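You operate a simulated robot arm through the tools that you are given. There is no shell and no other tool. Be economical: measure what you need, move in short steps, check, and stop when the job is done.

Carry out the task below with a simulated robot arm. There is one attempt and no reset: what you move stays moved.

## Task
Add one full scoop from the blue tin to the day run column.
Fine: spill nothing; scoop back beside the tin, lid on again.

Only the result counts: the job must be done as asked and must still hold three seconds after the hand-in. Knocking over, shifting, dropping, spilling or breaking anything else fails it. Lids that push on must go on centred and level and be pressed home; caps that screw on are set level and turned clockwise until they are tight.

## Robot
A 6-joint arm with a two-finger parallel gripper, fixed in place. Base frame: the origin is at the foot of the arm, x ahead of it, y to its left, z up; the work surface is at about z = 0. Readings come in m, degrees, newtons and seconds.
With the tool pointing down near the work surface it reaches from about 0.12 to 0.5 m from the base axis. Its first joint turns from -72.0 to 72.0 degrees. Payload 0.65 kg.
Tool frame: the origin (TCP) lies between the finger pads and is the grasp point; the fingertips stand 0.025 m ahead of it; z points along the fingers, y is the line along which they close. The gripper opens to 0.076 m. The fingers are 0.018 m wide and 0.01 m thick; the gripper's body (0.036 by 0.078 m) begins 0.045 m behind the TCP.
Orientation is that of the tool frame in the base frame, as a unit quaternion [w, x, y, z]. With the fingers straight down and closing along the base's y, the tool's x points along the base's -x, its y along +y and its z along -z.

## Interface
- The arm moves only by the tool send_rows. Its argument "motion" is a list of rows, each a list of 7 numbers: the shift along the tool's x, y, z in units of 200 mm (1.0 is 200 mm), then the turn, a rotation vector about the tool's x, y, z in units of 180 degrees (1.0 is 180 degrees), then the finger opening in m, from 0 to 0.076. In form: [[dx, dy, dz, ax, ay, az, grip], ...]. A call has 1 to 12 rows; each row is the pose to reach, as a shift and turn from the pose commanded when the call began, along the tool's axes at that moment. A call with a number of a shift or a turn outside -1 to 1 is refused whole. Each row takes 0.2 s and may step no farther than 0.05 m and 8.6 degrees from the row before; otherwise, or with a gripper value out of range, the whole call is refused. Where a pose cannot be reached the arm comes as near as it can. A force on the tool above 40 N (or 10 N above the force at the start of the call, whichever is more), or a blocked arm, ends the call early, and 0.2 s more pass. The fingers move at their own pace (about 0.108 m/s each) and stop on an object; they squeeze with about 38 N. The grip force told is the motor's: it shows also when the fingers shut on nothing. Time passes only in rows, and 0.2 s behind the last, so rows that repeat a pose let the fingers close. The reply holds the time, the measured pose of the TCP, the force on the tool along the base axes, the opening and the grip force, in the units named above and with some noise, with the torque about the TCP (base axes, N m) and any sound that the robot's microphone picked up.
- Cameras (640 x 400 px; columns grow to the right, rows downward): "scene" is fixed at [0.0336, 0.2591, 0.4066]; the picture's right is [-0.92, -0.40, 0.00], its down [-0.21, 0.49, -0.85] and it looks along [0.34, -0.78, -0.53] (base axes); focal length 214 px, centre (320, 200). "wrist" rides on the gripper at [0.058, 0.011, -0.081] in the tool frame; the picture's right is [-0.18, 0.98, 0.00], its down [-0.75, -0.14, -0.64] and it looks along [-0.63, -0.12, 0.77] (tool axes); focal length 243 px, centre (320, 200). There is no depth. A picture from a camera that has moved, and an enlarged one, comes with that camera's place and axes in the base frame and with its lens.
- snapshot(camera): a new picture of that camera. No time passes.
- close_up(camera, box): a new picture of the part [left, top, right, bottom] of that camera's present view, enlarged. No time passes.
- sign_off(): hands the job in; it is judged then, once.

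Work in short steps. Places have to be worked out from the pictures, the camera data and where the tool is seen: move nearer, look again, correct. Check each grasp and each placing, and mend what went wrong. You have 120 turns and 76 pictures in all, those below and enlarged ones among them. Open the gripper and draw the arm clear of the work before you hand the job in, unless the task says otherwise; then end with one line.

The tools are called by a JSON object that holds its "method" and its "body". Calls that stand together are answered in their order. send_rows: Moves the arm, as the interface text tells. Its arguments: {"type":"object","properties":{"motion":{"type":"array","items":{"type":"array","items":{"type":"number"}}}},"required":["motion"]} The other tools are called the same way: snapshot (camera) takes a picture; close_up (camera, box) takes an enlarged picture of a part of a camera's view; sign_off () hands the job in.

At the start:

```text
time: 0.0
tool_pos: [0.2529, 0.0676, 0.3312]
orientation: [-0.001, 0.0, 1.0, 0.001]
contact_force: [0.3, 0.1, 0.2]
moment: [0.01, 0.01, 0.01]
width: 0.0762
grip_force: 0.0
```

scene: 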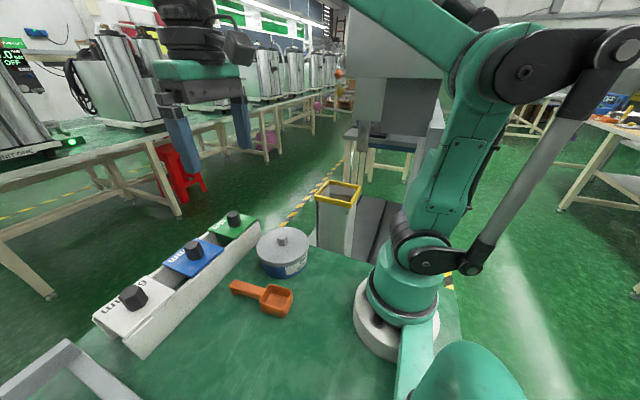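
wrist: 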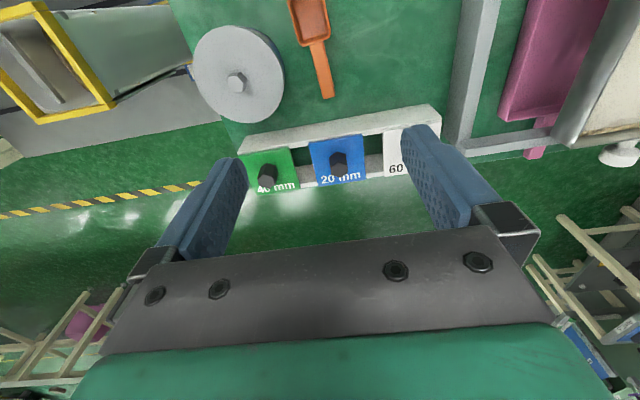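

I start by looking closer at the tin, scoop, labelled rack and column.

{"method": "close_up", "body": {"camera": "scene", "box": [80, 170, 400, 370]}}

{"method": "close_up", "body": {"camera": "wrist", "box": [0, 0, 320, 200]}}

{"method": "close_up", "body": {"camera": "wrist", "box": [320, 0, 640, 200]}}

```text
2.00 times, centred on (240, 270) of scene
camera zoom: at [0.0336, 0.2591, 0.4066], right [-0.92, -0.4, 0.0], down [-0.21, 0.49, -0.85], along [0.34, -0.78, -0.53], focal length 429 px, centre (480, 60)
```

zoom: 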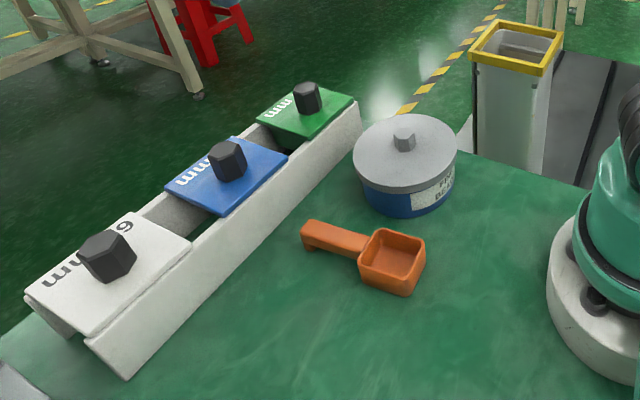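

```text
2.00 times, centred on (160, 100) of wrist
camera zoom: at [0.1938, 0.0771, 0.412], right [0.18, 0.98, 0.0], down [0.75, -0.14, 0.64], along [0.63, -0.12, -0.77], focal length 485 px, centre (640, 400)
```

zoom: 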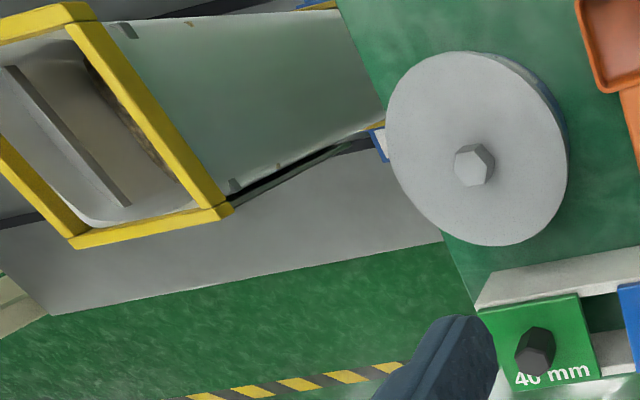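

```text
2.00 times, centred on (480, 100) of wrist
camera zoom: at [0.1938, 0.0771, 0.412], right [0.18, 0.98, 0.0], down [0.75, -0.14, 0.64], along [0.63, -0.12, -0.77], focal length 485 px, centre (0, 400)
```

zoom: 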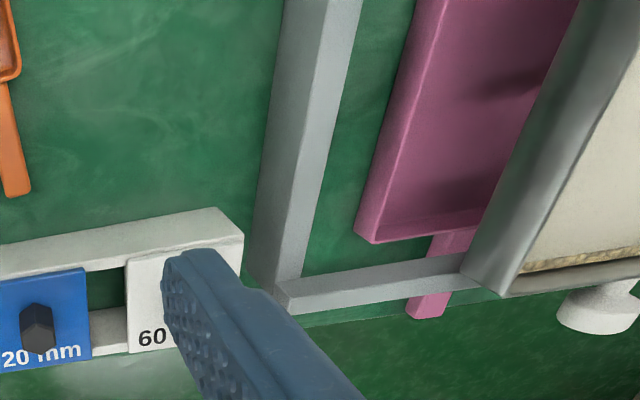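

A column with a yellow rim stands on the right, and something else (pink tray, cream bed) lies on the left. I yaw the camera left to survey that and look for labels.

{"method": "send_rows", "body": {"motion": [[0, 0, 0, 0, 0, -0.045, 0.076], [0, 0, 0, 0, 0, -0.09, 0.076], [0, 0, 0, 0, 0, -0.135, 0.076], [0, 0, 0, 0, 0, -0.18, 0.076], [0, 0, 0, 0, 0, -0.225, 0.076], [0, 0, 0, 0, 0, -0.27, 0.076], [0, 0, 0, 0, 0, -0.315, 0.076], [0, 0, 0, 0, 0, -0.36, 0.076]]}}

{"method": "snapshot", "body": {"camera": "wrist"}}

```text
time: 1.8
tool_pos: [0.2524, 0.0666, 0.3317]
orientation: [0.001, -0.536, 0.844, 0.001]
contact_force: [0.6, 0.2, 0.8]
moment: [0.0, -0.01, -0.01]
width: 0.0757
grip_force: 0.1
```

```text
70 pictures are left
camera wrist: at [0.2173, 0.0181, 0.4127], right [-0.81, 0.58, 0.0], down [0.45, 0.62, 0.64], along [0.38, 0.52, -0.77], focal length 243 px, centre (320, 200)
```

wrist: 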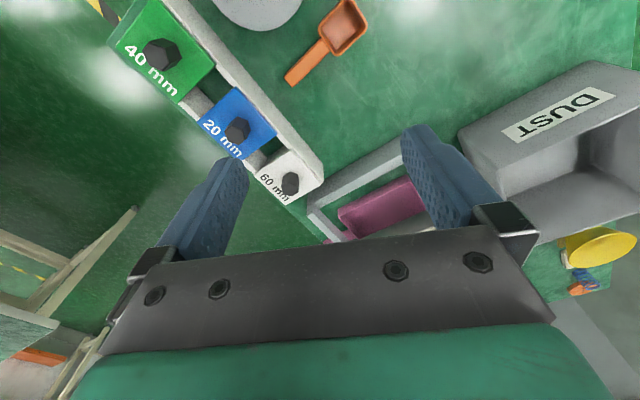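

A "DUST" bin on the left. I yaw further left to see the rest on that side.

{"method": "send_rows", "body": {"motion": [[0, 0, 0, 0, 0, -0.045, 0.076], [0, 0, 0, 0, 0, -0.09, 0.076], [0, 0, 0, 0, 0, -0.135, 0.076], [0, 0, 0, 0, 0, -0.18, 0.076], [0, 0, 0, 0, 0, -0.225, 0.076], [0, 0, 0, 0, 0, -0.27, 0.076]]}}

{"method": "snapshot", "body": {"camera": "wrist"}}

```text
time: 3.2
tool_pos: [0.2523, 0.0669, 0.3306]
orientation: [0.0, 0.836, -0.549, 0.001]
contact_force: [-0.1, 0.5, -0.2]
moment: [-0.01, -0.02, 0.0]
width: 0.0759
grip_force: 0.1
```

```text
69 pictures are left
camera wrist: at [0.2653, 0.0082, 0.4122], right [-0.97, -0.22, 0.0], down [-0.17, 0.75, 0.64], along [-0.14, 0.63, -0.77], focal length 243 px, centre (320, 200)
```

wrist: 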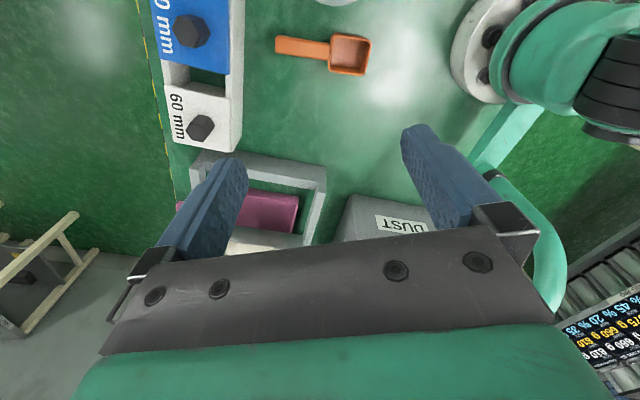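

Left side: dust bin and tray only, plus a display in the background. I yaw back toward the column on the right.

{"method": "send_rows", "body": {"motion": [[0, 0, 0, 0, 0, 0.047, 0.076], [0, 0, 0, 0, 0, 0.094, 0.076], [0, 0, 0, 0, 0, 0.141, 0.076], [0, 0, 0, 0, 0, 0.188, 0.076], [0, 0, 0, 0, 0, 0.235, 0.076], [0, 0, 0, 0, 0, 0.282, 0.076], [0, 0, 0, 0, 0, 0.329, 0.076], [0, 0, 0, 0, 0, 0.376, 0.076], [0, 0, 0, 0, 0, 0.423, 0.076], [0, 0, 0, 0, 0, 0.47, 0.076], [0, 0, 0, 0, 0, 0.517, 0.076], [0, 0, 0, 0, 0, 0.564, 0.076]]}}

{"method": "send_rows", "body": {"motion": [[0, 0, 0, 0, 0, 0.047, 0.076], [0, 0, 0, 0, 0, 0.094, 0.076], [0, 0, 0, 0, 0, 0.141, 0.076], [0, 0, 0, 0, 0, 0.188, 0.076], [0, 0, 0, 0, 0, 0.235, 0.076], [0, 0, 0, 0, 0, 0.282, 0.076], [0, 0, 0, 0, 0, 0.329, 0.076]]}}

{"method": "snapshot", "body": {"camera": "wrist"}}

{"method": "snapshot", "body": {"camera": "scene"}}

```text
time: 5.8
tool_pos: [0.252, 0.068, 0.3312]
orientation: [0.0, -0.101, 0.995, 0.0]
contact_force: [-0.3, -0.4, -1.1]
moment: [0.0, 0.02, -0.02]
width: 0.0763
grip_force: 0.1
```

```text
time: 7.4
tool_pos: [0.2527, 0.0661, 0.3312]
orientation: [0.0, 0.403, 0.915, 0.0]
contact_force: [0.4, 0.0, -0.5]
moment: [-0.02, 0.01, -0.01]
width: 0.0758
grip_force: 0.0
```

```text
68 pictures are left
camera wrist: at [0.2204, 0.1163, 0.4123], right [0.85, 0.53, 0.0], down [0.4, -0.65, 0.64], along [0.34, -0.55, -0.77], focal length 243 px, centre (320, 200)
```

wrist: 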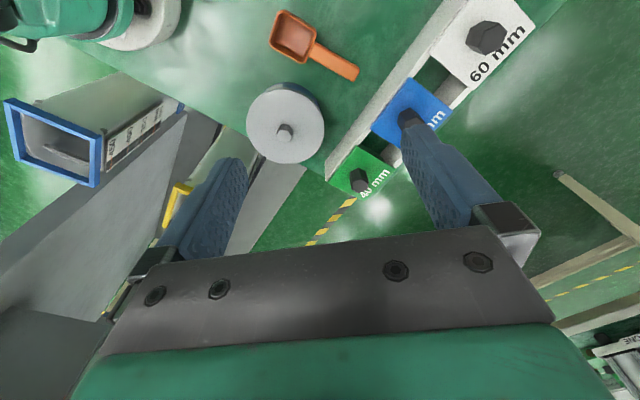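

```text
67 pictures are left
```

scene: 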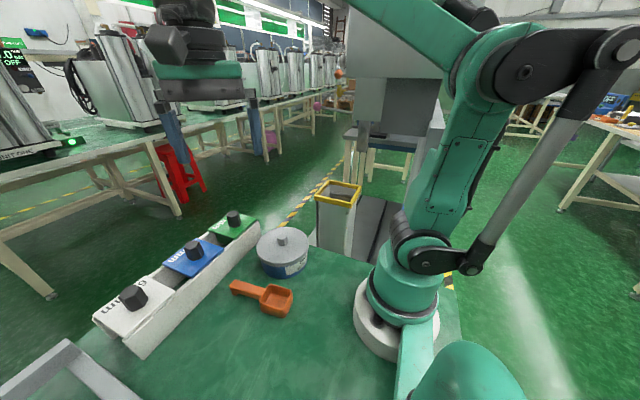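

There are two columns, yellow-rimmed and blue-rimmed; I need to identify which is "day run". I zoom on the markings and background signs.

{"method": "close_up", "body": {"camera": "wrist", "box": [0, 80, 200, 205]}}

{"method": "close_up", "body": {"camera": "scene", "box": [0, 0, 320, 200]}}

{"method": "close_up", "body": {"camera": "wrist", "box": [560, 300, 640, 350]}}

```text
3.20 times, centred on (100, 142) of wrist
camera zoom: at [0.2204, 0.1163, 0.4123], right [0.85, 0.53, 0.0], down [0.4, -0.65, 0.64], along [0.34, -0.55, -0.77], focal length 776 px, centre (1024, 384)
```

zoom: 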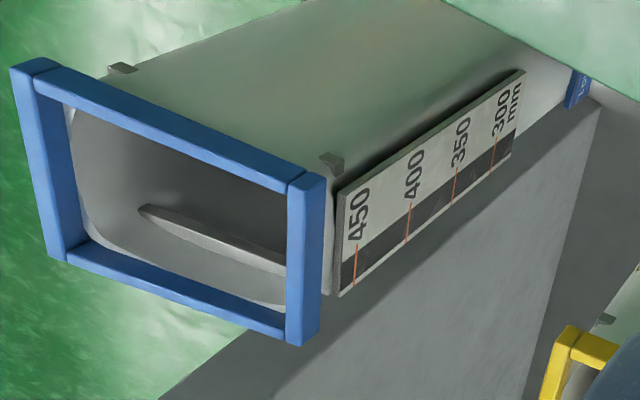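

```text
2.00 times, centred on (160, 100) of scene
camera zoom: at [0.0336, 0.2591, 0.4066], right [-0.92, -0.4, 0.0], down [-0.21, 0.49, -0.85], along [0.34, -0.78, -0.53], focal length 429 px, centre (640, 400)
```

zoom: 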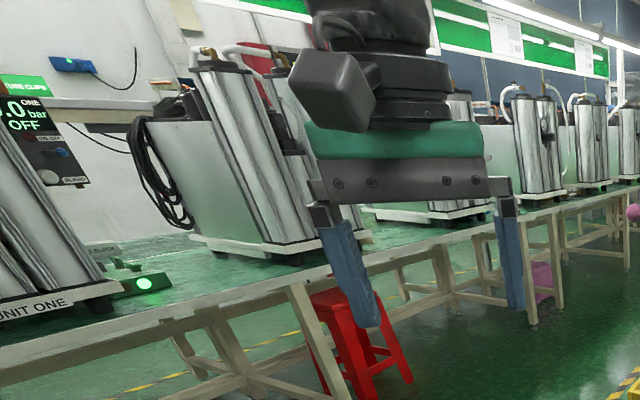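

```text
8.00 times, centred on (600, 325) of wrist
camera zoom: at [0.2204, 0.1163, 0.4123], right [0.85, 0.53, 0.0], down [0.4, -0.65, 0.64], along [0.34, -0.55, -0.77], focal length 1941 px, centre (-1920, -800)
```

zoom: 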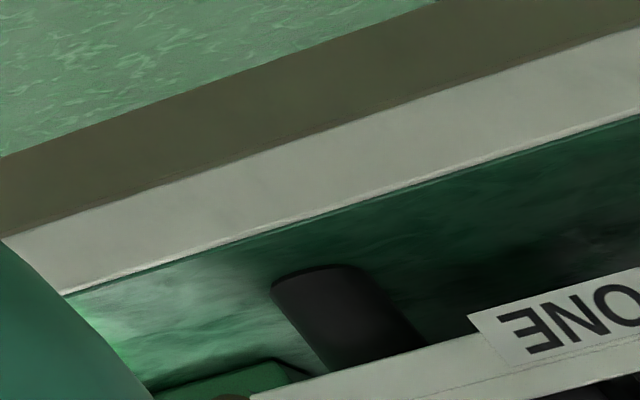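

The blue column has a scale and a tag at its foot. I yaw on toward -y and rise a bit to look at both columns from the front.

{"method": "send_rows", "body": {"motion": [[0, -0.04, -0.05, 0, 0, 0.045, 0.076], [0, -0.09, -0.1, 0, 0, 0.09, 0.076], [0, -0.13, -0.15, 0, 0, 0.135, 0.076], [0.03, -0.18, -0.2, 0, 0, 0.18, 0.076]]}}

{"method": "snapshot", "body": {"camera": "wrist"}}

```text
time: 8.4
tool_pos: [0.2208, 0.0454, 0.3715]
orientation: [0.0, 0.642, 0.766, 0.001]
contact_force: [1.3, 0.5, -0.4]
moment: [0.01, 0.02, -0.01]
width: 0.0759
grip_force: 0.2
```

```text
63 pictures are left
camera wrist: at [0.2215, 0.105, 0.4528], right [1.0, -0.01, 0.0], down [-0.01, -0.77, 0.64], along [-0.01, -0.64, -0.77], focal length 243 px, centre (320, 200)
```

wrist: 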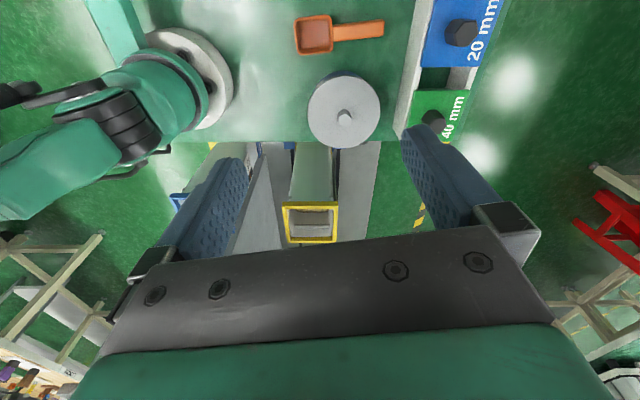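

Both columns stand past the table edge, the yellow one near (0.20, -0.255, 0.1). I zoom in for labels at their feet.

{"method": "close_up", "body": {"camera": "wrist", "box": [160, 130, 400, 280]}}

{"method": "close_up", "body": {"camera": "scene", "box": [240, 150, 440, 275]}}

```text
2.67 times, centred on (280, 205) of wrist
camera zoom: at [0.2215, 0.105, 0.4528], right [1.0, -0.01, 0.0], down [-0.01, -0.77, 0.64], along [-0.01, -0.64, -0.77], focal length 647 px, centre (427, 187)
```

zoom: 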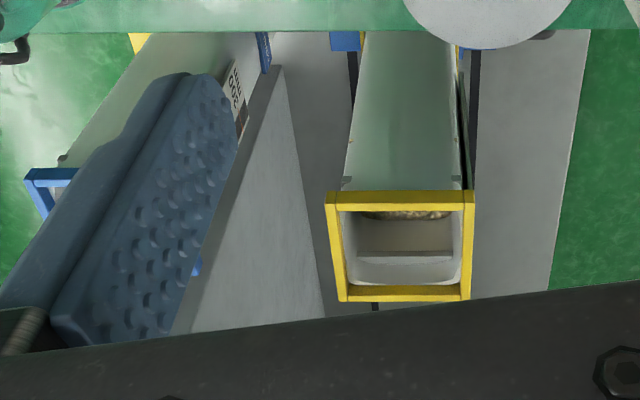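

```text
3.20 times, centred on (340, 212) of scene
camera zoom: at [0.0336, 0.2591, 0.4066], right [-0.92, -0.4, 0.0], down [-0.21, 0.49, -0.85], along [0.34, -0.78, -0.53], focal length 686 px, centre (256, 160)
```

zoom: 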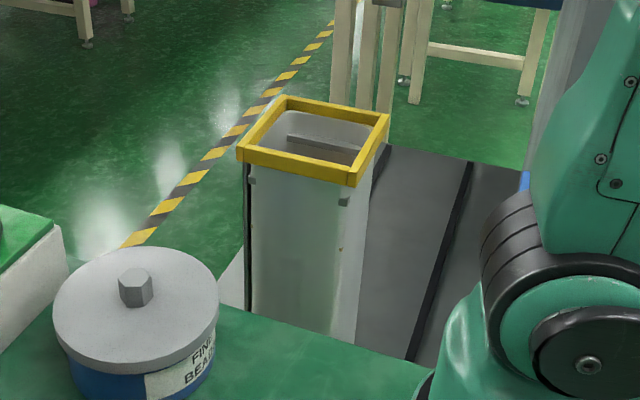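

I move toward the columns with more yaw to read the blue column's tags and look for other labels.

{"method": "send_rows", "body": {"motion": [[-0.15, 0, 0, 0, 0, 0.045, 0.076], [-0.3, 0, 0, 0, 0, 0.09, 0.076], [-0.45, 0, 0, 0, 0, 0.135, 0.076], [-0.6, 0, 0, 0, 0, 0.18, 0.076], [-0.6, 0, 0, 0, 0, 0.22, 0.076]]}}

{"method": "snapshot", "body": {"camera": "wrist"}}

```text
time: 9.6
tool_pos: [0.2449, -0.0728, 0.3713]
orientation: [-0.001, 0.864, 0.504, 0.001]
contact_force: [-0.3, 0.2, 0.3]
moment: [-0.03, 0.01, 0.0]
width: 0.0758
grip_force: 0.0
```

```text
60 pictures are left
camera wrist: at [0.2817, -0.0272, 0.4522], right [0.76, -0.64, 0.0], down [-0.49, -0.59, 0.64], along [-0.41, -0.49, -0.77], focal length 243 px, centre (320, 200)
```

wrist: 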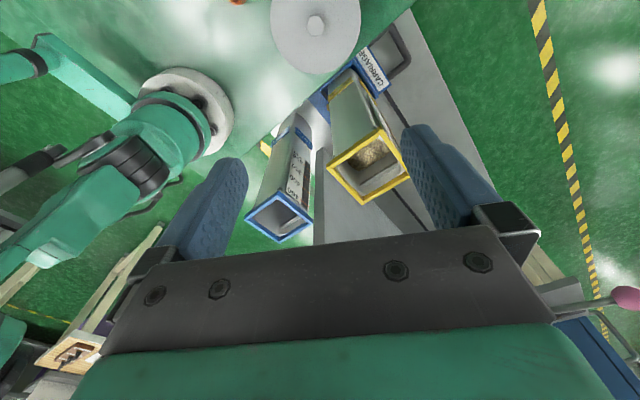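

{"method": "close_up", "body": {"camera": "wrist", "box": [240, 30, 440, 155]}}

{"method": "close_up", "body": {"camera": "wrist", "box": [230, 120, 430, 245]}}

```text
3.20 times, centred on (340, 92) of wrist
camera zoom: at [0.2817, -0.0272, 0.4522], right [0.76, -0.64, 0.0], down [-0.49, -0.59, 0.64], along [-0.41, -0.49, -0.77], focal length 776 px, centre (256, 544)
```

zoom: 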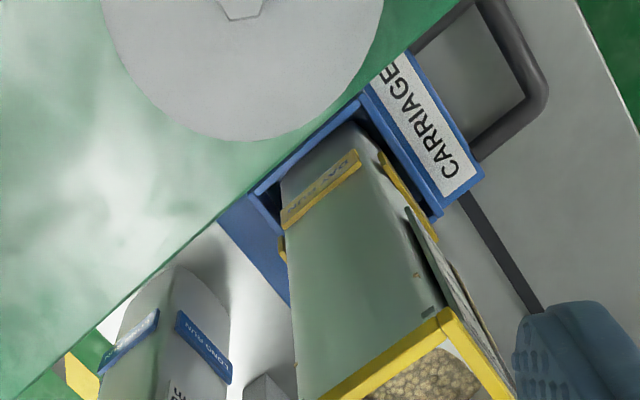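

```text
3.20 times, centred on (330, 182) of wrist
camera zoom: at [0.2817, -0.0272, 0.4522], right [0.76, -0.64, 0.0], down [-0.49, -0.59, 0.64], along [-0.41, -0.49, -0.77], focal length 776 px, centre (288, 256)
```

zoom: 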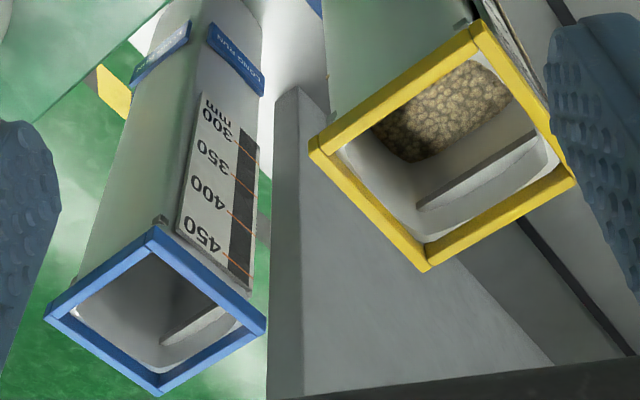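

The yellow tag reads "DAY RUN" and the blue "LONG RUN"; so the target is the yellow column, rim near (0.20, -0.26, 0.09). Now I go back to look closely at the scoop and tin.

{"method": "send_rows", "body": {"motion": [[0.1, -0.06, 0, 0, 0, -0.045, 0.076], [0.2, -0.12, 0, 0, 0, -0.09, 0.076], [0.35, -0.2, 0.05, 0, 0, -0.135, 0.076], [0.5, -0.28, 0.1, 0, 0, -0.18, 0.076], [0.7, -0.4, 0.2, 0, 0, -0.22, 0.076], [0.9, -0.5, 0.3, 0, 0, -0.22, 0.076], [1.0, -0.56, 0.5, 0, 0, -0.22, 0.076]]}}

{"method": "snapshot", "body": {"camera": "wrist"}}

{"method": "snapshot", "body": {"camera": "scene"}}

```text
refused: row 5 steps farther than a row can; nothing moved
```

```text
57 pictures are left
camera wrist: at [0.2817, -0.0272, 0.4522], right [0.76, -0.64, 0.0], down [-0.49, -0.59, 0.64], along [-0.41, -0.49, -0.77], focal length 243 px, centre (320, 200)
```

wrist: 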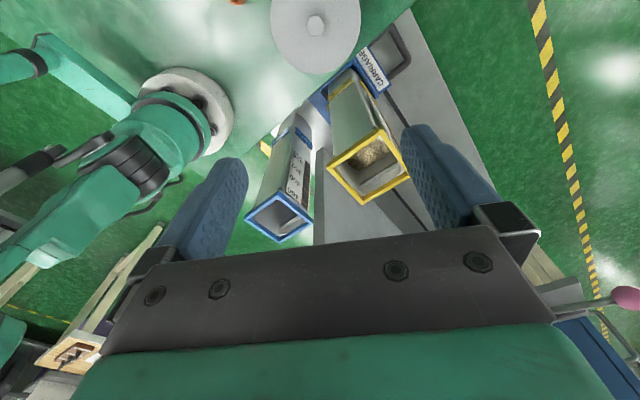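

```text
56 pictures are left
```

scene: 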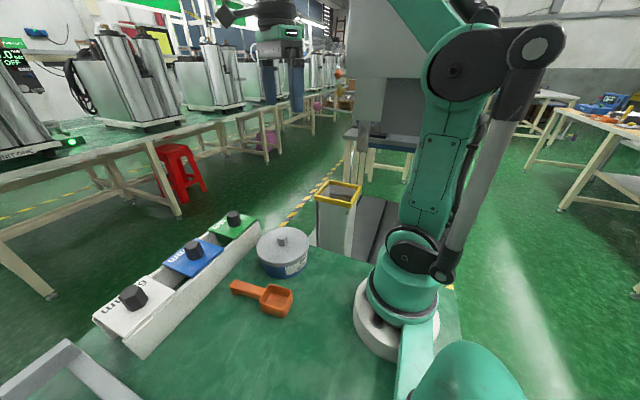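

One row stepped too far; I resend with evener steps.

{"method": "send_rows", "body": {"motion": [[0.12, -0.07, 0.04, 0, 0, -0.03, 0.076], [0.25, -0.14, 0.08, 0, 0, -0.06, 0.076], [0.37, -0.21, 0.14, 0, 0, -0.09, 0.076], [0.5, -0.28, 0.2, 0, 0, -0.12, 0.076], [0.62, -0.35, 0.28, 0, 0, -0.15, 0.076], [0.75, -0.42, 0.36, 0, 0, -0.18, 0.076], [0.87, -0.49, 0.43, 0, 0, -0.2, 0.076], [1.0, -0.56, 0.5, 0, 0, -0.22, 0.076]]}}

{"method": "snapshot", "body": {"camera": "wrist"}}

```text
time: 11.4
tool_pos: [0.2455, 0.1582, 0.2706]
orientation: [0.0, 0.641, 0.768, 0.001]
contact_force: [0.1, 0.0, -0.7]
moment: [-0.02, 0.0, -0.01]
width: 0.076
grip_force: 0.1
```

```text
55 pictures are left
camera wrist: at [0.2447, 0.2165, 0.3524], right [1.0, 0.0, 0.0], down [0.0, -0.77, 0.64], along [0.0, -0.64, -0.77], focal length 243 px, centre (320, 200)
```

wrist: 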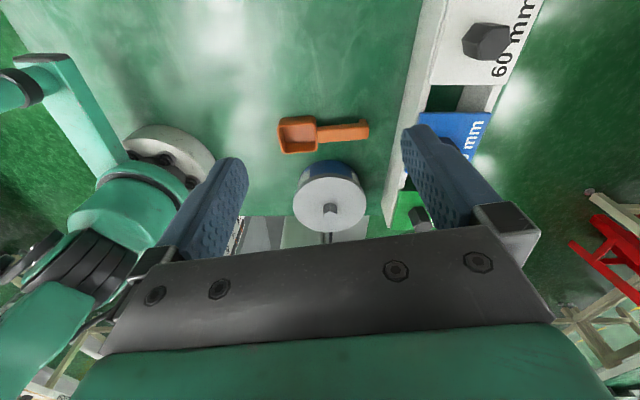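

{"method": "close_up", "body": {"camera": "wrist", "box": [240, 90, 440, 240]}}

{"method": "close_up", "body": {"camera": "scene", "box": [210, 210, 330, 330]}}

```text
2.67 times, centred on (340, 165) of wrist
camera zoom: at [0.2447, 0.2165, 0.3524], right [1.0, 0.0, 0.0], down [0.0, -0.77, 0.64], along [0.0, -0.64, -0.77], focal length 647 px, centre (267, 293)
```

zoom: 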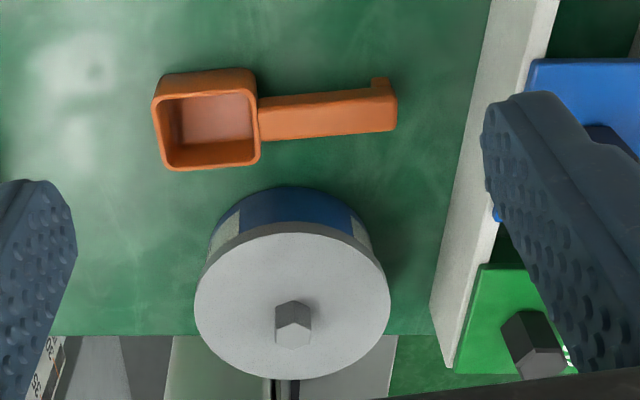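

```text
3.33 times, centred on (270, 270) of scene
camera zoom: at [0.0336, 0.259, 0.4066], right [-0.92, -0.4, 0.0], down [-0.21, 0.49, -0.85], along [0.34, -0.78, -0.53], focal length 715 px, centre (487, -33)
```

zoom: 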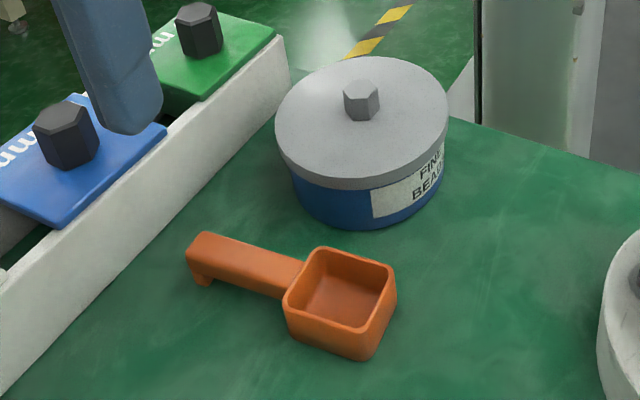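

Estimates: knob top (0.260,-0.046,0.073), lid top z≈0.055, lid Ø≈0.12; scoop bowl at (0.212,0.06) with its handle running out along +x to (0.315,0.07). The bowl must be pitched past 90° to empty, so I first test in free air what tool tilts the arm can reach; first to a standard yaw.

{"method": "send_rows", "body": {"motion": [[-0.07, 0.0, 0, 0, 0, -0.04, 0.076], [-0.14, 0.0, 0, 0, 0, -0.08, 0.076], [-0.21, 0.0, 0, 0, 0, -0.12, 0.076], [-0.28, 0.0, 0, 0, 0, -0.16, 0.076], [-0.35, 0.0, 0, 0, 0, -0.2, 0.076], [-0.42, 0.0, 0, 0, 0, -0.24, 0.076], [-0.49, 0.0, 0, 0, 0, -0.28, 0.076], [-0.56, 0.0, 0, 0, 0, -0.32, 0.076], [-0.63, 0.06, 0, 0, 0, -0.36, 0.076], [-0.7, 0.06, 0, 0, 0, -0.4, 0.076], [-0.77, 0.06, 0, 0, 0, -0.443, 0.076]]}}

{"method": "send_rows", "body": {"motion": [[0, 0, 0, 0, -0.045, 0, 0.076], [0, 0, 0, 0, -0.09, 0, 0.076], [0, 0, 0, 0, -0.135, 0, 0.076], [0, 0, 0, 0, -0.18, 0, 0.076], [0, 0, 0, 0, -0.225, 0, 0.076], [0, 0, 0, 0, -0.27, 0, 0.076], [0, 0, 0, 0, -0.315, 0, 0.076], [0, 0, 0, 0, -0.36, 0, 0.076], [0, 0, 0, 0, -0.405, 0, 0.076], [0, 0, 0, 0, -0.45, 0, 0.076], [0, 0, 0, 0, -0.495, 0, 0.076]]}}

```text
time: 13.8
tool_pos: [0.2838, 0.0095, 0.2702]
orientation: [0.001, -0.002, 1.0, 0.0]
contact_force: [-0.2, -0.6, -0.3]
moment: [0.0, 0.01, -0.02]
width: 0.076
grip_force: 0.1
```

```text
time: 16.2
tool_pos: [0.2995, 0.0081, 0.2682]
orientation: [0.693, 0.002, 0.721, -0.001]
contact_force: [0.0, -0.2, 0.1]
moment: [-0.02, -0.03, -0.03]
width: 0.0761
grip_force: 0.0
out of reach, approached as far as the arm can: row 8, 9, 10, 11
```

Horizontal is reachable if slightly farther out. I test 30° further with more radius and height.

{"method": "send_rows", "body": {"motion": [[-0.1, 0, 0.15, 0, 0, 0, 0.076], [-0.2, 0, 0.3, 0, 0, 0, 0.076], [-0.25, 0, 0.35, 0, -0.04, 0, 0.076], [-0.25, 0, 0.35, 0, -0.08, 0, 0.076], [-0.25, 0, 0.35, 0, -0.12, 0, 0.076], [-0.25, 0, 0.35, 0, -0.16, 0, 0.076], [-0.25, 0, 0.35, 0, -0.2, 0, 0.076]]}}

```text
time: 17.8
tool_pos: [0.3684, 0.0359, 0.3156]
orientation: [0.873, 0.005, 0.488, -0.002]
contact_force: [-0.7, -1.6, 0.0]
moment: [-0.02, -0.01, 0.01]
width: 0.0759
grip_force: 0.2
out of reach, approached as far as the arm can: row 3, 5, 6, 7
```

120° is reachable but only far out. A grip with the tool leaning ~35° inward would cut the needed tilt, so I go back and test inward tilt near the handle's place.

{"method": "send_rows", "body": {"motion": [[0, 0, 0, 0, 0.045, 0, 0.076], [0, 0, 0, 0, 0.09, 0, 0.076], [0, 0, 0, 0, 0.135, 0, 0.076], [0, 0, 0, 0, 0.18, 0, 0.076], [0, 0, 0, 0, 0.225, 0, 0.076], [0, 0, 0, 0, 0.27, 0, 0.076], [0, 0, 0, 0, 0.315, 0, 0.076], [0, 0, 0, 0, 0.36, 0, 0.076], [0, 0, 0, 0, 0.405, 0, 0.076], [0, 0, 0, 0, 0.45, 0, 0.076], [0, 0, 0, 0, 0.495, 0, 0.076], [0, 0, 0, 0, 0.54, 0, 0.076]]}}

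{"method": "send_rows", "body": {"motion": [[0, 0, 0, 0, 0.045, 0, 0.076], [0, 0, 0, 0, 0.09, 0, 0.076], [0, 0, 0, 0, 0.135, 0, 0.076], [0, 0, 0, 0, 0.155, 0, 0.076]]}}

```text
time: 20.4
tool_pos: [0.3685, 0.0348, 0.3147]
orientation: [0.208, 0.004, 0.978, 0.003]
contact_force: [0.3, 0.0, 0.4]
moment: [0.0, 0.0, -0.03]
width: 0.076
grip_force: 0.0
```

```text
time: 21.4
tool_pos: [0.3685, 0.0364, 0.315]
orientation: [-0.033, 0.005, 0.999, 0.004]
contact_force: [-0.2, 0.5, 0.1]
moment: [-0.02, -0.03, -0.01]
width: 0.0756
grip_force: 0.0
```

Now toward above the handle with 35° inward tilt.

{"method": "send_rows", "body": {"motion": [[0.06, 0.02, 0.13, 0, 0, 0, 0.076], [0.12, 0.05, 0.27, 0, 0, 0, 0.076], [0.18, 0.07, 0.41, 0, 0.03, 0, 0.076], [0.24, 0.1, 0.55, 0, 0.06, 0, 0.076], [0.3, 0.12, 0.68, 0, 0.1, 0, 0.076], [0.35, 0.15, 0.78, 0, 0.14, 0, 0.076], [0.35, 0.15, 0.78, 0, 0.18, 0, 0.076]]}}

{"method": "snapshot", "body": {"camera": "scene"}}

{"method": "snapshot", "body": {"camera": "wrist"}}

```text
time: 23.0
tool_pos: [0.2872, 0.0749, 0.163]
orientation: [-0.225, 0.004, 0.974, 0.008]
contact_force: [-0.5, -0.7, -1.1]
moment: [0.02, -0.01, -0.03]
width: 0.076
grip_force: 0.1
out of reach, approached as far as the arm can: row 6, 7
```

```text
52 pictures are left
```

scene: 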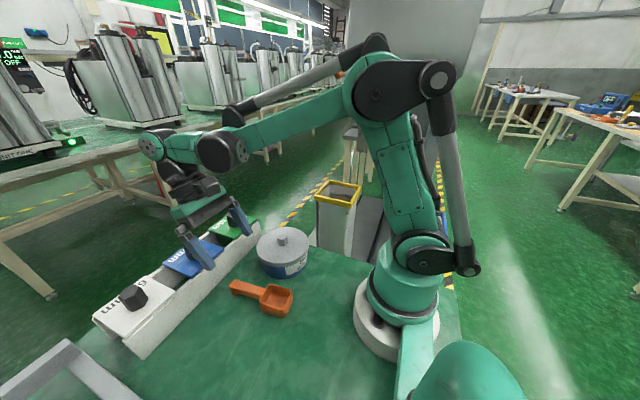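

```text
51 pictures are left
camera wrist: at [0.2696, 0.0838, 0.262], right [0.18, 0.98, -0.07], down [0.96, -0.16, 0.25], along [0.23, -0.11, -0.97], focal length 243 px, centre (320, 200)
```

wrist: 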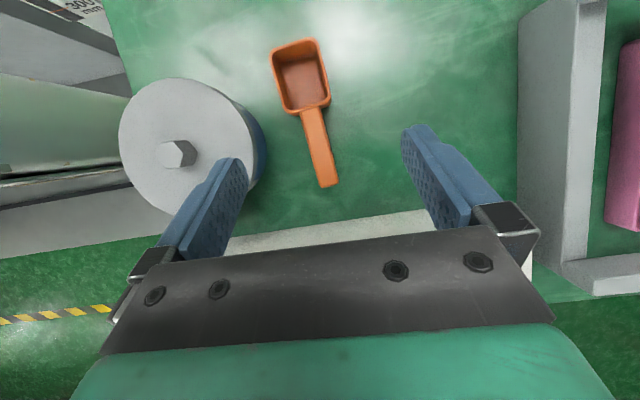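

Inward tilt of ~26° is reachable here. Next the lid: I zoom on the knob for its position and flats.

{"method": "close_up", "body": {"camera": "wrist", "box": [110, 70, 270, 220]}}

{"method": "close_up", "body": {"camera": "wrist", "box": [260, 30, 360, 200]}}

```text
2.67 times, centred on (190, 145) of wrist
camera zoom: at [0.2696, 0.0838, 0.262], right [0.18, 0.98, -0.07], down [0.96, -0.16, 0.25], along [0.23, -0.11, -0.97], focal length 647 px, centre (667, 347)
```

zoom: 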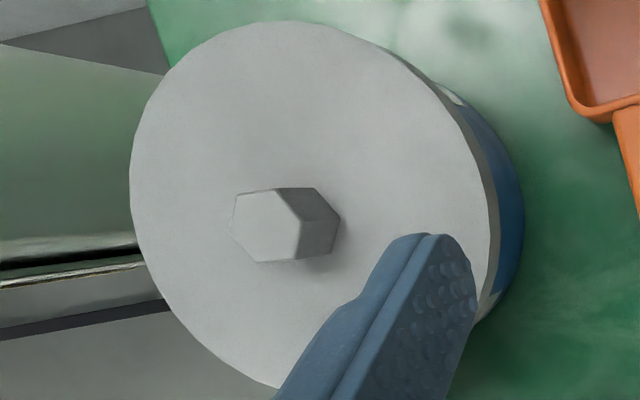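

```text
2.35 times, centred on (310, 115) of wrist
camera zoom: at [0.2696, 0.0838, 0.262], right [0.18, 0.98, -0.07], down [0.96, -0.16, 0.25], along [0.23, -0.11, -0.97], focal length 571 px, centre (344, 400)
```

zoom: 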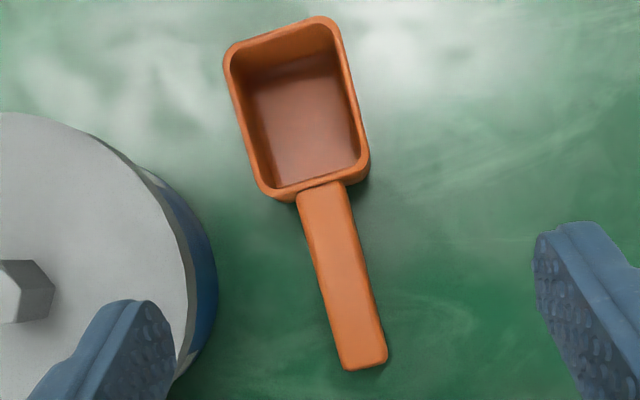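

Knob top ≈(0.258,-0.048); its flats face ±x and ±30° off y. I move above it, vertical, then yaw 30° to close on flats.

{"method": "send_rows", "body": {"motion": [[0.02, -0.12, 0.015, 0, -0.03, 0, 0.05], [0.05, -0.25, 0.03, 0, -0.06, 0, 0.05], [0.07, -0.37, 0.045, 0, -0.09, 0, 0.05], [0.1, -0.49, 0.06, 0, -0.12, 0, 0.05], [0.12, -0.615, 0.075, 0, -0.1445, 0, 0.05]]}}

{"method": "send_rows", "body": {"motion": [[0, 0, 0, 0, 0, 0.042, 0.05], [0, 0, 0, 0, 0, 0.084, 0.05], [0, 0, 0, 0, 0, 0.126, 0.05], [0, 0, 0, 0, 0, 0.167, 0.05]]}}

{"method": "snapshot", "body": {"camera": "wrist"}}

{"method": "close_up", "body": {"camera": "scene", "box": [200, 170, 340, 300]}}

```text
time: 24.2
tool_pos: [0.2573, -0.0472, 0.1582]
orientation: [0.001, 0.007, 1.0, 0.007]
contact_force: [0.2, -0.3, 0.2]
moment: [0.02, -0.01, 0.0]
width: 0.0501
grip_force: 0.0
```

```text
time: 25.2
tool_pos: [0.2572, -0.0469, 0.1575]
orientation: [-0.001, 0.267, 0.964, 0.008]
contact_force: [0.5, 0.2, -1.0]
moment: [0.01, -0.03, 0.01]
width: 0.05
grip_force: 0.1
```

```text
48 pictures are left
camera wrist: at [0.2118, -0.0103, 0.2404], right [0.66, 0.75, 0.01], down [0.57, -0.52, 0.64], along [0.48, -0.42, -0.77], focal length 243 px, centre (320, 200)
```

wrist: 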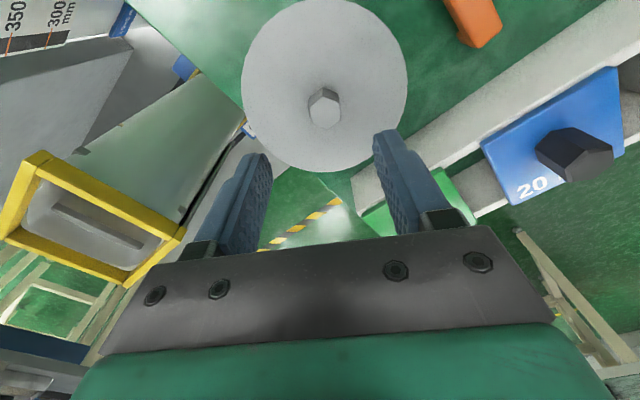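

```text
3.08 times, centred on (270, 235) of scene
camera zoom: at [0.0336, 0.2591, 0.4066], right [-0.92, -0.4, 0.0], down [-0.21, 0.49, -0.85], along [0.34, -0.78, -0.53], focal length 660 px, centre (474, 92)
```

zoom: 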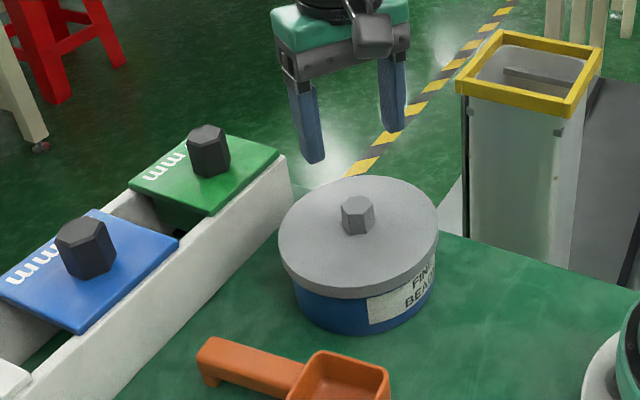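

Tool is ~3 mm from the knob axis (0.2605,-0.048). I correct, straighten the 0.9° tilt and descend with tips just above the lid.

{"method": "send_rows", "body": {"motion": [[-0.0175, 0.005, 0.1, 0.005, -0.0014, 0, 0.05], [-0.0175, 0.005, 0.2, 0.005, -0.0014, 0, 0.05], [-0.0175, 0.005, 0.3, 0.005, -0.0014, 0, 0.05], [-0.0175, 0.005, 0.36, 0.005, -0.0014, 0, 0.05]]}}

{"method": "close_up", "body": {"camera": "wrist", "box": [160, 60, 480, 260]}}

{"method": "close_up", "body": {"camera": "scene", "box": [230, 190, 330, 290]}}

```text
time: 26.2
tool_pos: [0.2609, -0.0466, 0.0861]
orientation: [-0.001, 0.266, 0.964, -0.001]
contact_force: [0.5, -0.4, 0.0]
moment: [0.0, 0.0, 0.02]
width: 0.0501
grip_force: 0.0
```

```text
2.00 times, centred on (320, 160) of wrist
camera zoom: at [0.216, -0.0089, 0.1668], right [0.66, 0.75, 0.0], down [0.58, -0.51, 0.64], along [0.48, -0.43, -0.77], focal length 485 px, centre (320, 280)
```

zoom: 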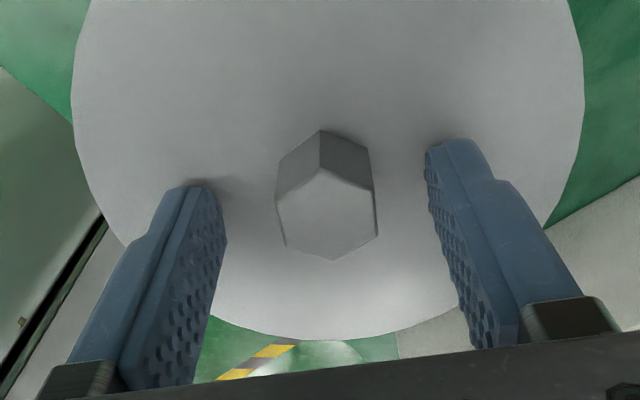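

```text
4.00 times, centred on (280, 240) of scene
camera zoom: at [0.0336, 0.2591, 0.4066], right [-0.92, -0.4, 0.0], down [-0.21, 0.49, -0.85], along [0.34, -0.78, -0.53], focal length 858 px, centre (480, 40)
```

zoom: 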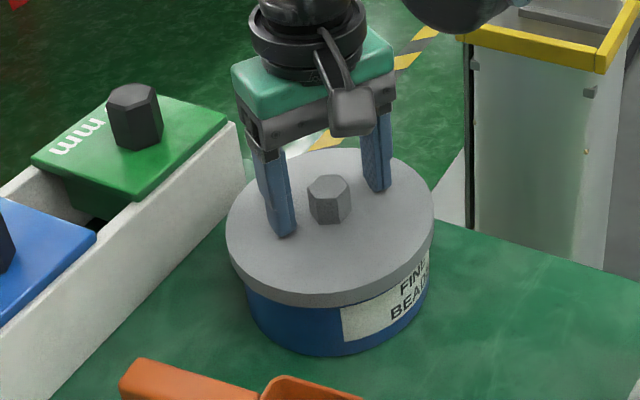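

Knob computed at (0.2608,-0.047), right under the TCP. I close and then try a small lift.

{"method": "send_rows", "body": {"motion": [[0, 0, 0.01, 0, 0, 0, 0.03], [0, 0, 0.01, 0, 0, 0, 0.01], [0, 0, 0.01, 0, 0, 0, 0.01], [0, 0, 0.01, 0, 0, 0, 0.01]]}}

```text
time: 26.8
tool_pos: [0.2616, -0.0473, 0.0834]
orientation: [-0.002, 0.265, 0.964, -0.001]
contact_force: [2.0, 2.9, 25.9]
moment: [0.05, 0.01, -0.05]
width: 0.025
grip_force: 9.7
stopped in row 3: the force on the tool passed its limit at 41 N (the readings are from after the stop); the commanded pose is now the measured one
```

An upward 26 N: the tips touch the lid top (~0.058). I back off 2 mm and close again.

{"method": "send_rows", "body": {"motion": [[0, 0, -0.012, 0, 0, 0, 0.03], [0, 0, -0.012, 0, 0, 0, 0.015], [0, 0, -0.012, 0, 0, 0, 0.01], [0, 0, -0.012, 0, 0, 0, 0.01]]}}

```text
time: 27.8
tool_pos: [0.2601, -0.047, 0.0859]
orientation: [-0.001, 0.266, 0.964, -0.001]
contact_force: [0.4, 0.2, -1.1]
moment: [0.0, 0.02, 0.03]
width: 0.0193
grip_force: 37.0
heard: snap
```

Gripped at 19 mm with a "snap". I lift in small steps and check whether the tin stays.

{"method": "send_rows", "body": {"motion": [[0, 0, -0.02, 0, 0, 0, 0.01], [0, 0, -0.04, 0, 0, 0, 0.01], [0, 0, -0.06, 0, 0, 0, 0.01], [0, 0, -0.09, 0, 0, 0, 0.01]]}}

{"method": "close_up", "body": {"camera": "scene", "box": [230, 190, 330, 290]}}

```text
time: 28.8
tool_pos: [0.2603, -0.0478, 0.1041]
orientation: [-0.001, 0.266, 0.964, -0.001]
contact_force: [-0.9, -0.1, 0.5]
moment: [0.02, 0.0, 0.03]
width: 0.019
grip_force: 37.2
```

```text
4.00 times, centred on (280, 240) of scene
camera zoom: at [0.0336, 0.2591, 0.4066], right [-0.92, -0.4, 0.0], down [-0.21, 0.49, -0.85], along [0.34, -0.78, -0.53], focal length 858 px, centre (480, 40)
```

zoom: 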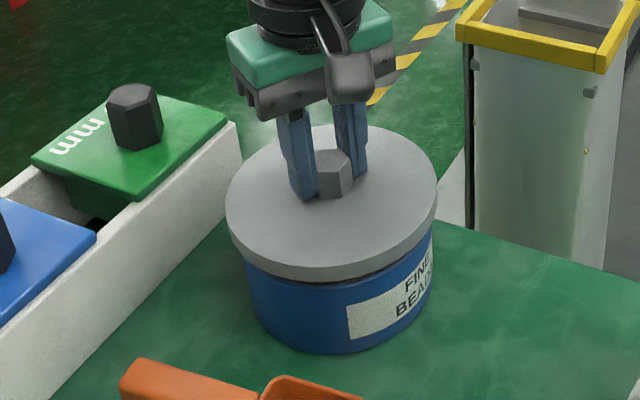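

The lid is free and the tin stands still. I carry the lid to the free area at (0.25,0.175).

{"method": "send_rows", "body": {"motion": [[0, 0, -0.15, 0, 0, 0, 0.01], [0, 0, -0.3, 0, 0, 0, 0.01], [0.1, 0.15, -0.3, 0, 0, 0, 0.01], [0.2, 0.31, -0.3, 0, 0, 0, 0.01], [0.3, 0.46, -0.3, 0, 0, 0, 0.01], [0.4, 0.62, -0.3, 0, 0, 0, 0.01], [0.5, 0.77, -0.3, 0, 0, 0, 0.01], [0.615, 0.926, -0.3, 0, 0, 0, 0.01]]}}

{"method": "send_rows", "body": {"motion": [[0, 0, 0.15, 0, 0, 0, 0.01], [0, 0, 0.3, 0, 0, 0, 0.01], [0, 0, 0.42, 0, 0, 0, 0.01], [0, 0, 0.5, 0, 0, 0, 0.01]]}}

{"method": "snapshot", "body": {"camera": "scene"}}

```text
time: 30.6
tool_pos: [0.2478, 0.1756, 0.1659]
orientation: [-0.001, 0.266, 0.964, -0.001]
contact_force: [0.3, -0.2, 0.4]
moment: [-0.01, -0.01, 0.02]
width: 0.0193
grip_force: 37.0
```

```text
time: 31.6
tool_pos: [0.2486, 0.1731, 0.0636]
orientation: [0.0, 0.265, 0.964, -0.001]
contact_force: [0.0, 0.4, -0.1]
moment: [0.0, 0.02, -0.04]
width: 0.0193
grip_force: 36.8
```

```text
43 pictures are left
```

scene: 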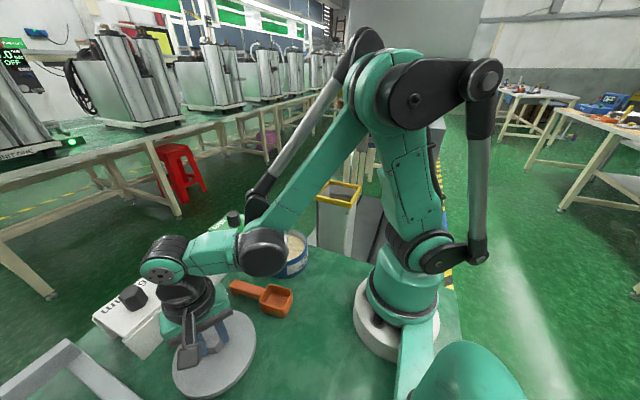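

Lid clear of everything; I lower until contact.

{"method": "send_rows", "body": {"motion": [[0, 0, 0.03, 0, 0, 0, 0.01], [0, 0, 0.06, 0, 0, 0, 0.01], [0, 0, 0.08, 0, 0, 0, 0.01], [0, 0, 0.1, 0, 0, 0, 0.01], [0, 0, 0.115, 0, 0, 0, 0.01], [0, 0, 0.13, 0, 0, 0, 0.01]]}}

```text
time: 33.0
tool_pos: [0.2496, 0.1737, 0.0386]
orientation: [0.0, 0.265, 0.964, 0.0]
contact_force: [-1.5, -1.0, 6.7]
moment: [-0.04, -0.19, 0.03]
width: 0.0191
grip_force: 37.0
```

Resting on the table (6.7 N at z 0.0386). Release and rise.

{"method": "send_rows", "body": {"motion": [[0, 0, -0.003, 0, 0, 0, 0.03], [0, 0, -0.003, 0, 0, 0, 0.05], [0, 0, -0.1, 0, 0, 0, 0.05], [0, 0, -0.25, 0, 0, 0, 0.05], [0, 0, -0.45, 0, 0, 0, 0.05], [0, 0, -0.65, 0, 0, 0, 0.05]]}}

{"method": "snapshot", "body": {"camera": "scene"}}

{"method": "snapshot", "body": {"camera": "wrist"}}

```text
time: 34.4
tool_pos: [0.25, 0.1735, 0.169]
orientation: [-0.001, 0.266, 0.964, 0.0]
contact_force: [0.3, 0.8, 0.2]
moment: [-0.04, -0.01, 0.04]
width: 0.05
grip_force: 0.0
```

```text
42 pictures are left
```

scene: 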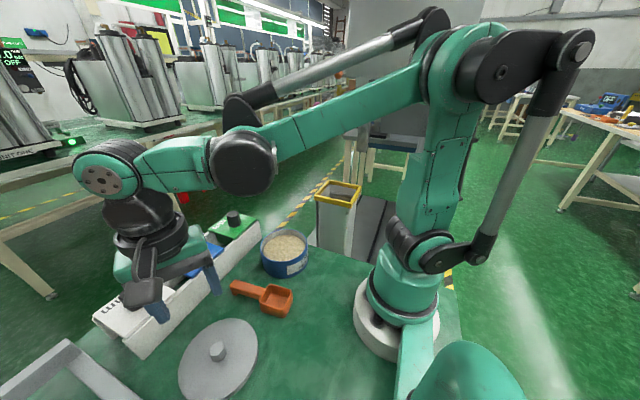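

```text
41 pictures are left
camera wrist: at [0.2061, 0.212, 0.2513], right [0.66, 0.75, 0.0], down [0.58, -0.51, 0.64], along [0.48, -0.43, -0.77], focal length 243 px, centre (320, 200)
```

wrist: 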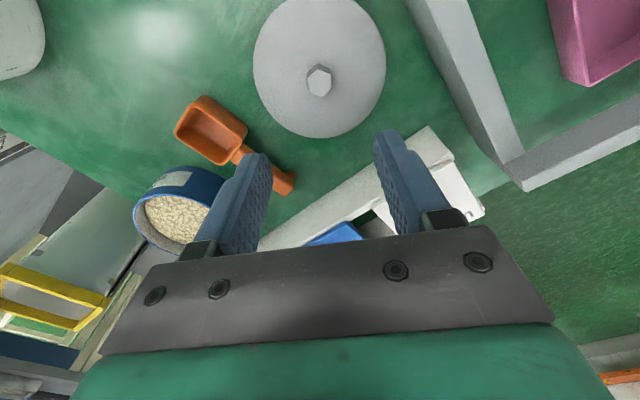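

{"method": "close_up", "body": {"camera": "scene", "box": [220, 215, 320, 325]}}

{"method": "close_up", "body": {"camera": "wrist", "box": [120, 80, 320, 260]}}

```text
3.64 times, centred on (270, 270) of scene
camera zoom: at [0.0336, 0.2591, 0.4066], right [-0.92, -0.4, 0.0], down [-0.21, 0.49, -0.85], along [0.34, -0.78, -0.53], focal length 780 px, centre (502, -54)
```

zoom: 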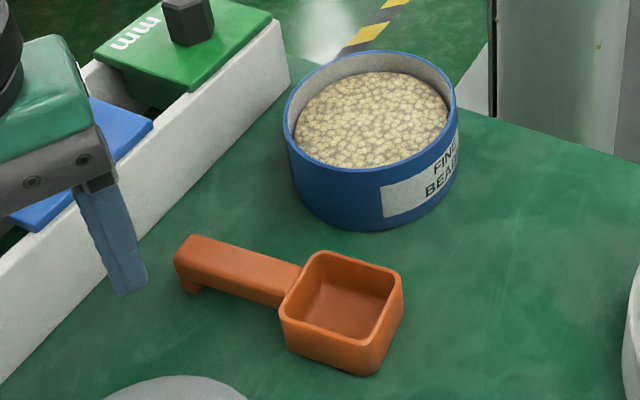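

```text
2.22 times, centred on (220, 170) of wrist
camera zoom: at [0.2061, 0.212, 0.2513], right [0.66, 0.75, 0.0], down [0.58, -0.51, 0.64], along [0.48, -0.43, -0.77], focal length 539 px, centre (542, 267)
```

zoom: 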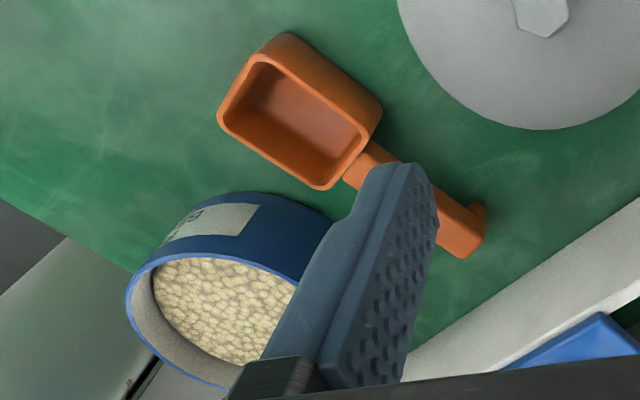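

The tin is open, bead level ~1 cm under the rim; tin centre ≈(0.258,-0.045). Handle axis passes (0.240,0.064)–(0.309,0.068), ~3.7° off x. I move over its middle-outer part at (0.285,0.067), align yaw, then tilt inward 25°.

{"method": "send_rows", "body": {"motion": [[-0.08, -0.07, 0.02, 0, 0, -0.039, 0.05], [-0.16, -0.14, 0.06, 0, 0, -0.078, 0.05], [-0.25, -0.22, 0.1, 0, 0, -0.117, 0.05], [-0.34, -0.3, 0.15, 0, 0, -0.156, 0.045], [-0.423, -0.367, 0.2, 0, 0, -0.192, 0.04]]}}

{"method": "send_rows", "body": {"motion": [[0, 0, 0.05, 0, 0.035, 0, 0.04], [0, 0, 0.1, 0, 0.07, 0, 0.04], [0, 0, 0.15, 0, 0.105, 0, 0.04], [0, 0, 0.2, 0, 0.139, 0, 0.04]]}}

{"method": "snapshot", "body": {"camera": "wrist"}}

```text
time: 35.6
tool_pos: [0.2852, 0.0687, 0.1278]
orientation: [-0.001, -0.034, 0.999, 0.0]
contact_force: [0.0, 0.2, 0.3]
moment: [-0.03, -0.01, -0.01]
width: 0.04
grip_force: 0.1
```

```text
time: 36.6
tool_pos: [0.2842, 0.0673, 0.0894]
orientation: [-0.218, -0.032, 0.975, -0.007]
contact_force: [-0.2, -0.1, -0.3]
moment: [-0.03, 0.0, -0.03]
width: 0.0402
grip_force: 0.1
```

```text
38 pictures are left
camera wrist: at [0.2655, 0.0765, 0.1873], right [0.1, 0.99, -0.08], down [0.96, -0.08, 0.26], along [0.25, -0.1, -0.96], focal length 243 px, centre (320, 200)
```

wrist: 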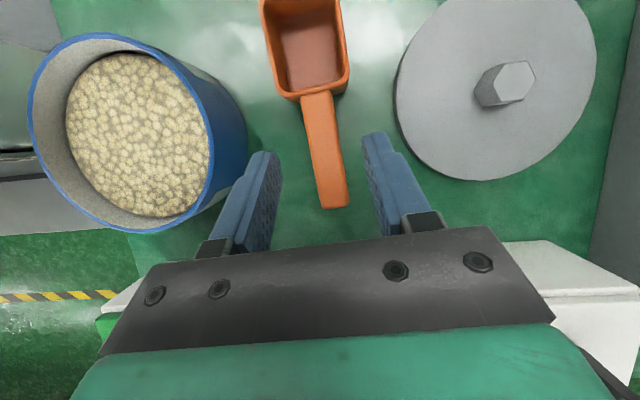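

Tilt reached 25°. Handle axis at x=0.285 is y≈0.068; I descend vertically so that the pads straddle the handle (TCP to (0.2885,0.068,0.029)).

{"method": "send_rows", "body": {"motion": [[-0.04, 0.002, 0.07, 0, 0, 0, 0.04], [-0.08, 0.003, 0.14, 0, 0, 0, 0.04], [-0.12, 0.004, 0.21, 0, 0, 0, 0.04], [-0.148, 0.005, 0.262, 0, 0, 0, 0.04]]}}

{"method": "snapshot", "body": {"camera": "wrist"}}

{"method": "close_up", "body": {"camera": "scene", "box": [210, 220, 330, 330]}}

```text
time: 37.6
tool_pos: [0.2882, 0.0714, 0.0264]
orientation: [-0.218, -0.032, 0.975, -0.007]
contact_force: [-0.5, -0.3, -0.2]
moment: [0.0, 0.0, 0.02]
width: 0.0401
grip_force: 0.1
```

```text
37 pictures are left
camera wrist: at [0.2688, 0.0792, 0.1254], right [0.1, 0.99, -0.08], down [0.96, -0.08, 0.26], along [0.25, -0.1, -0.96], focal length 243 px, centre (320, 200)
```

wrist: 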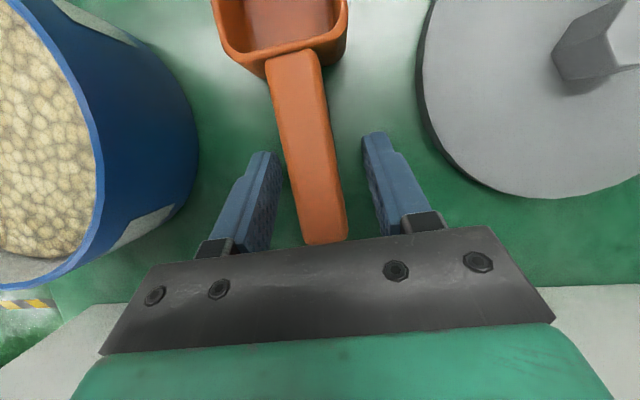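

```text
3.64 times, centred on (270, 275) of scene
camera zoom: at [0.0336, 0.2591, 0.4066], right [-0.92, -0.4, 0.0], down [-0.21, 0.49, -0.85], along [0.34, -0.78, -0.53], focal length 780 px, centre (502, -73)
```

zoom: 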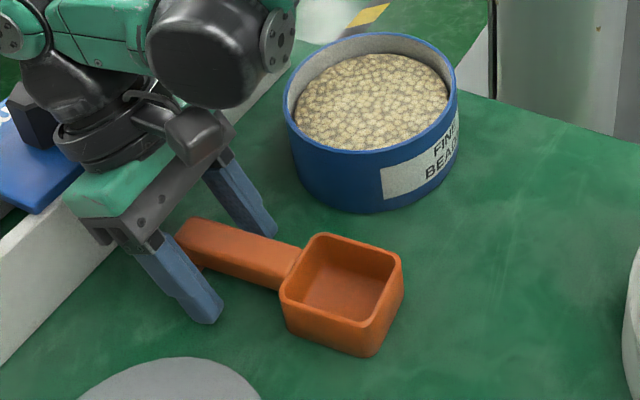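

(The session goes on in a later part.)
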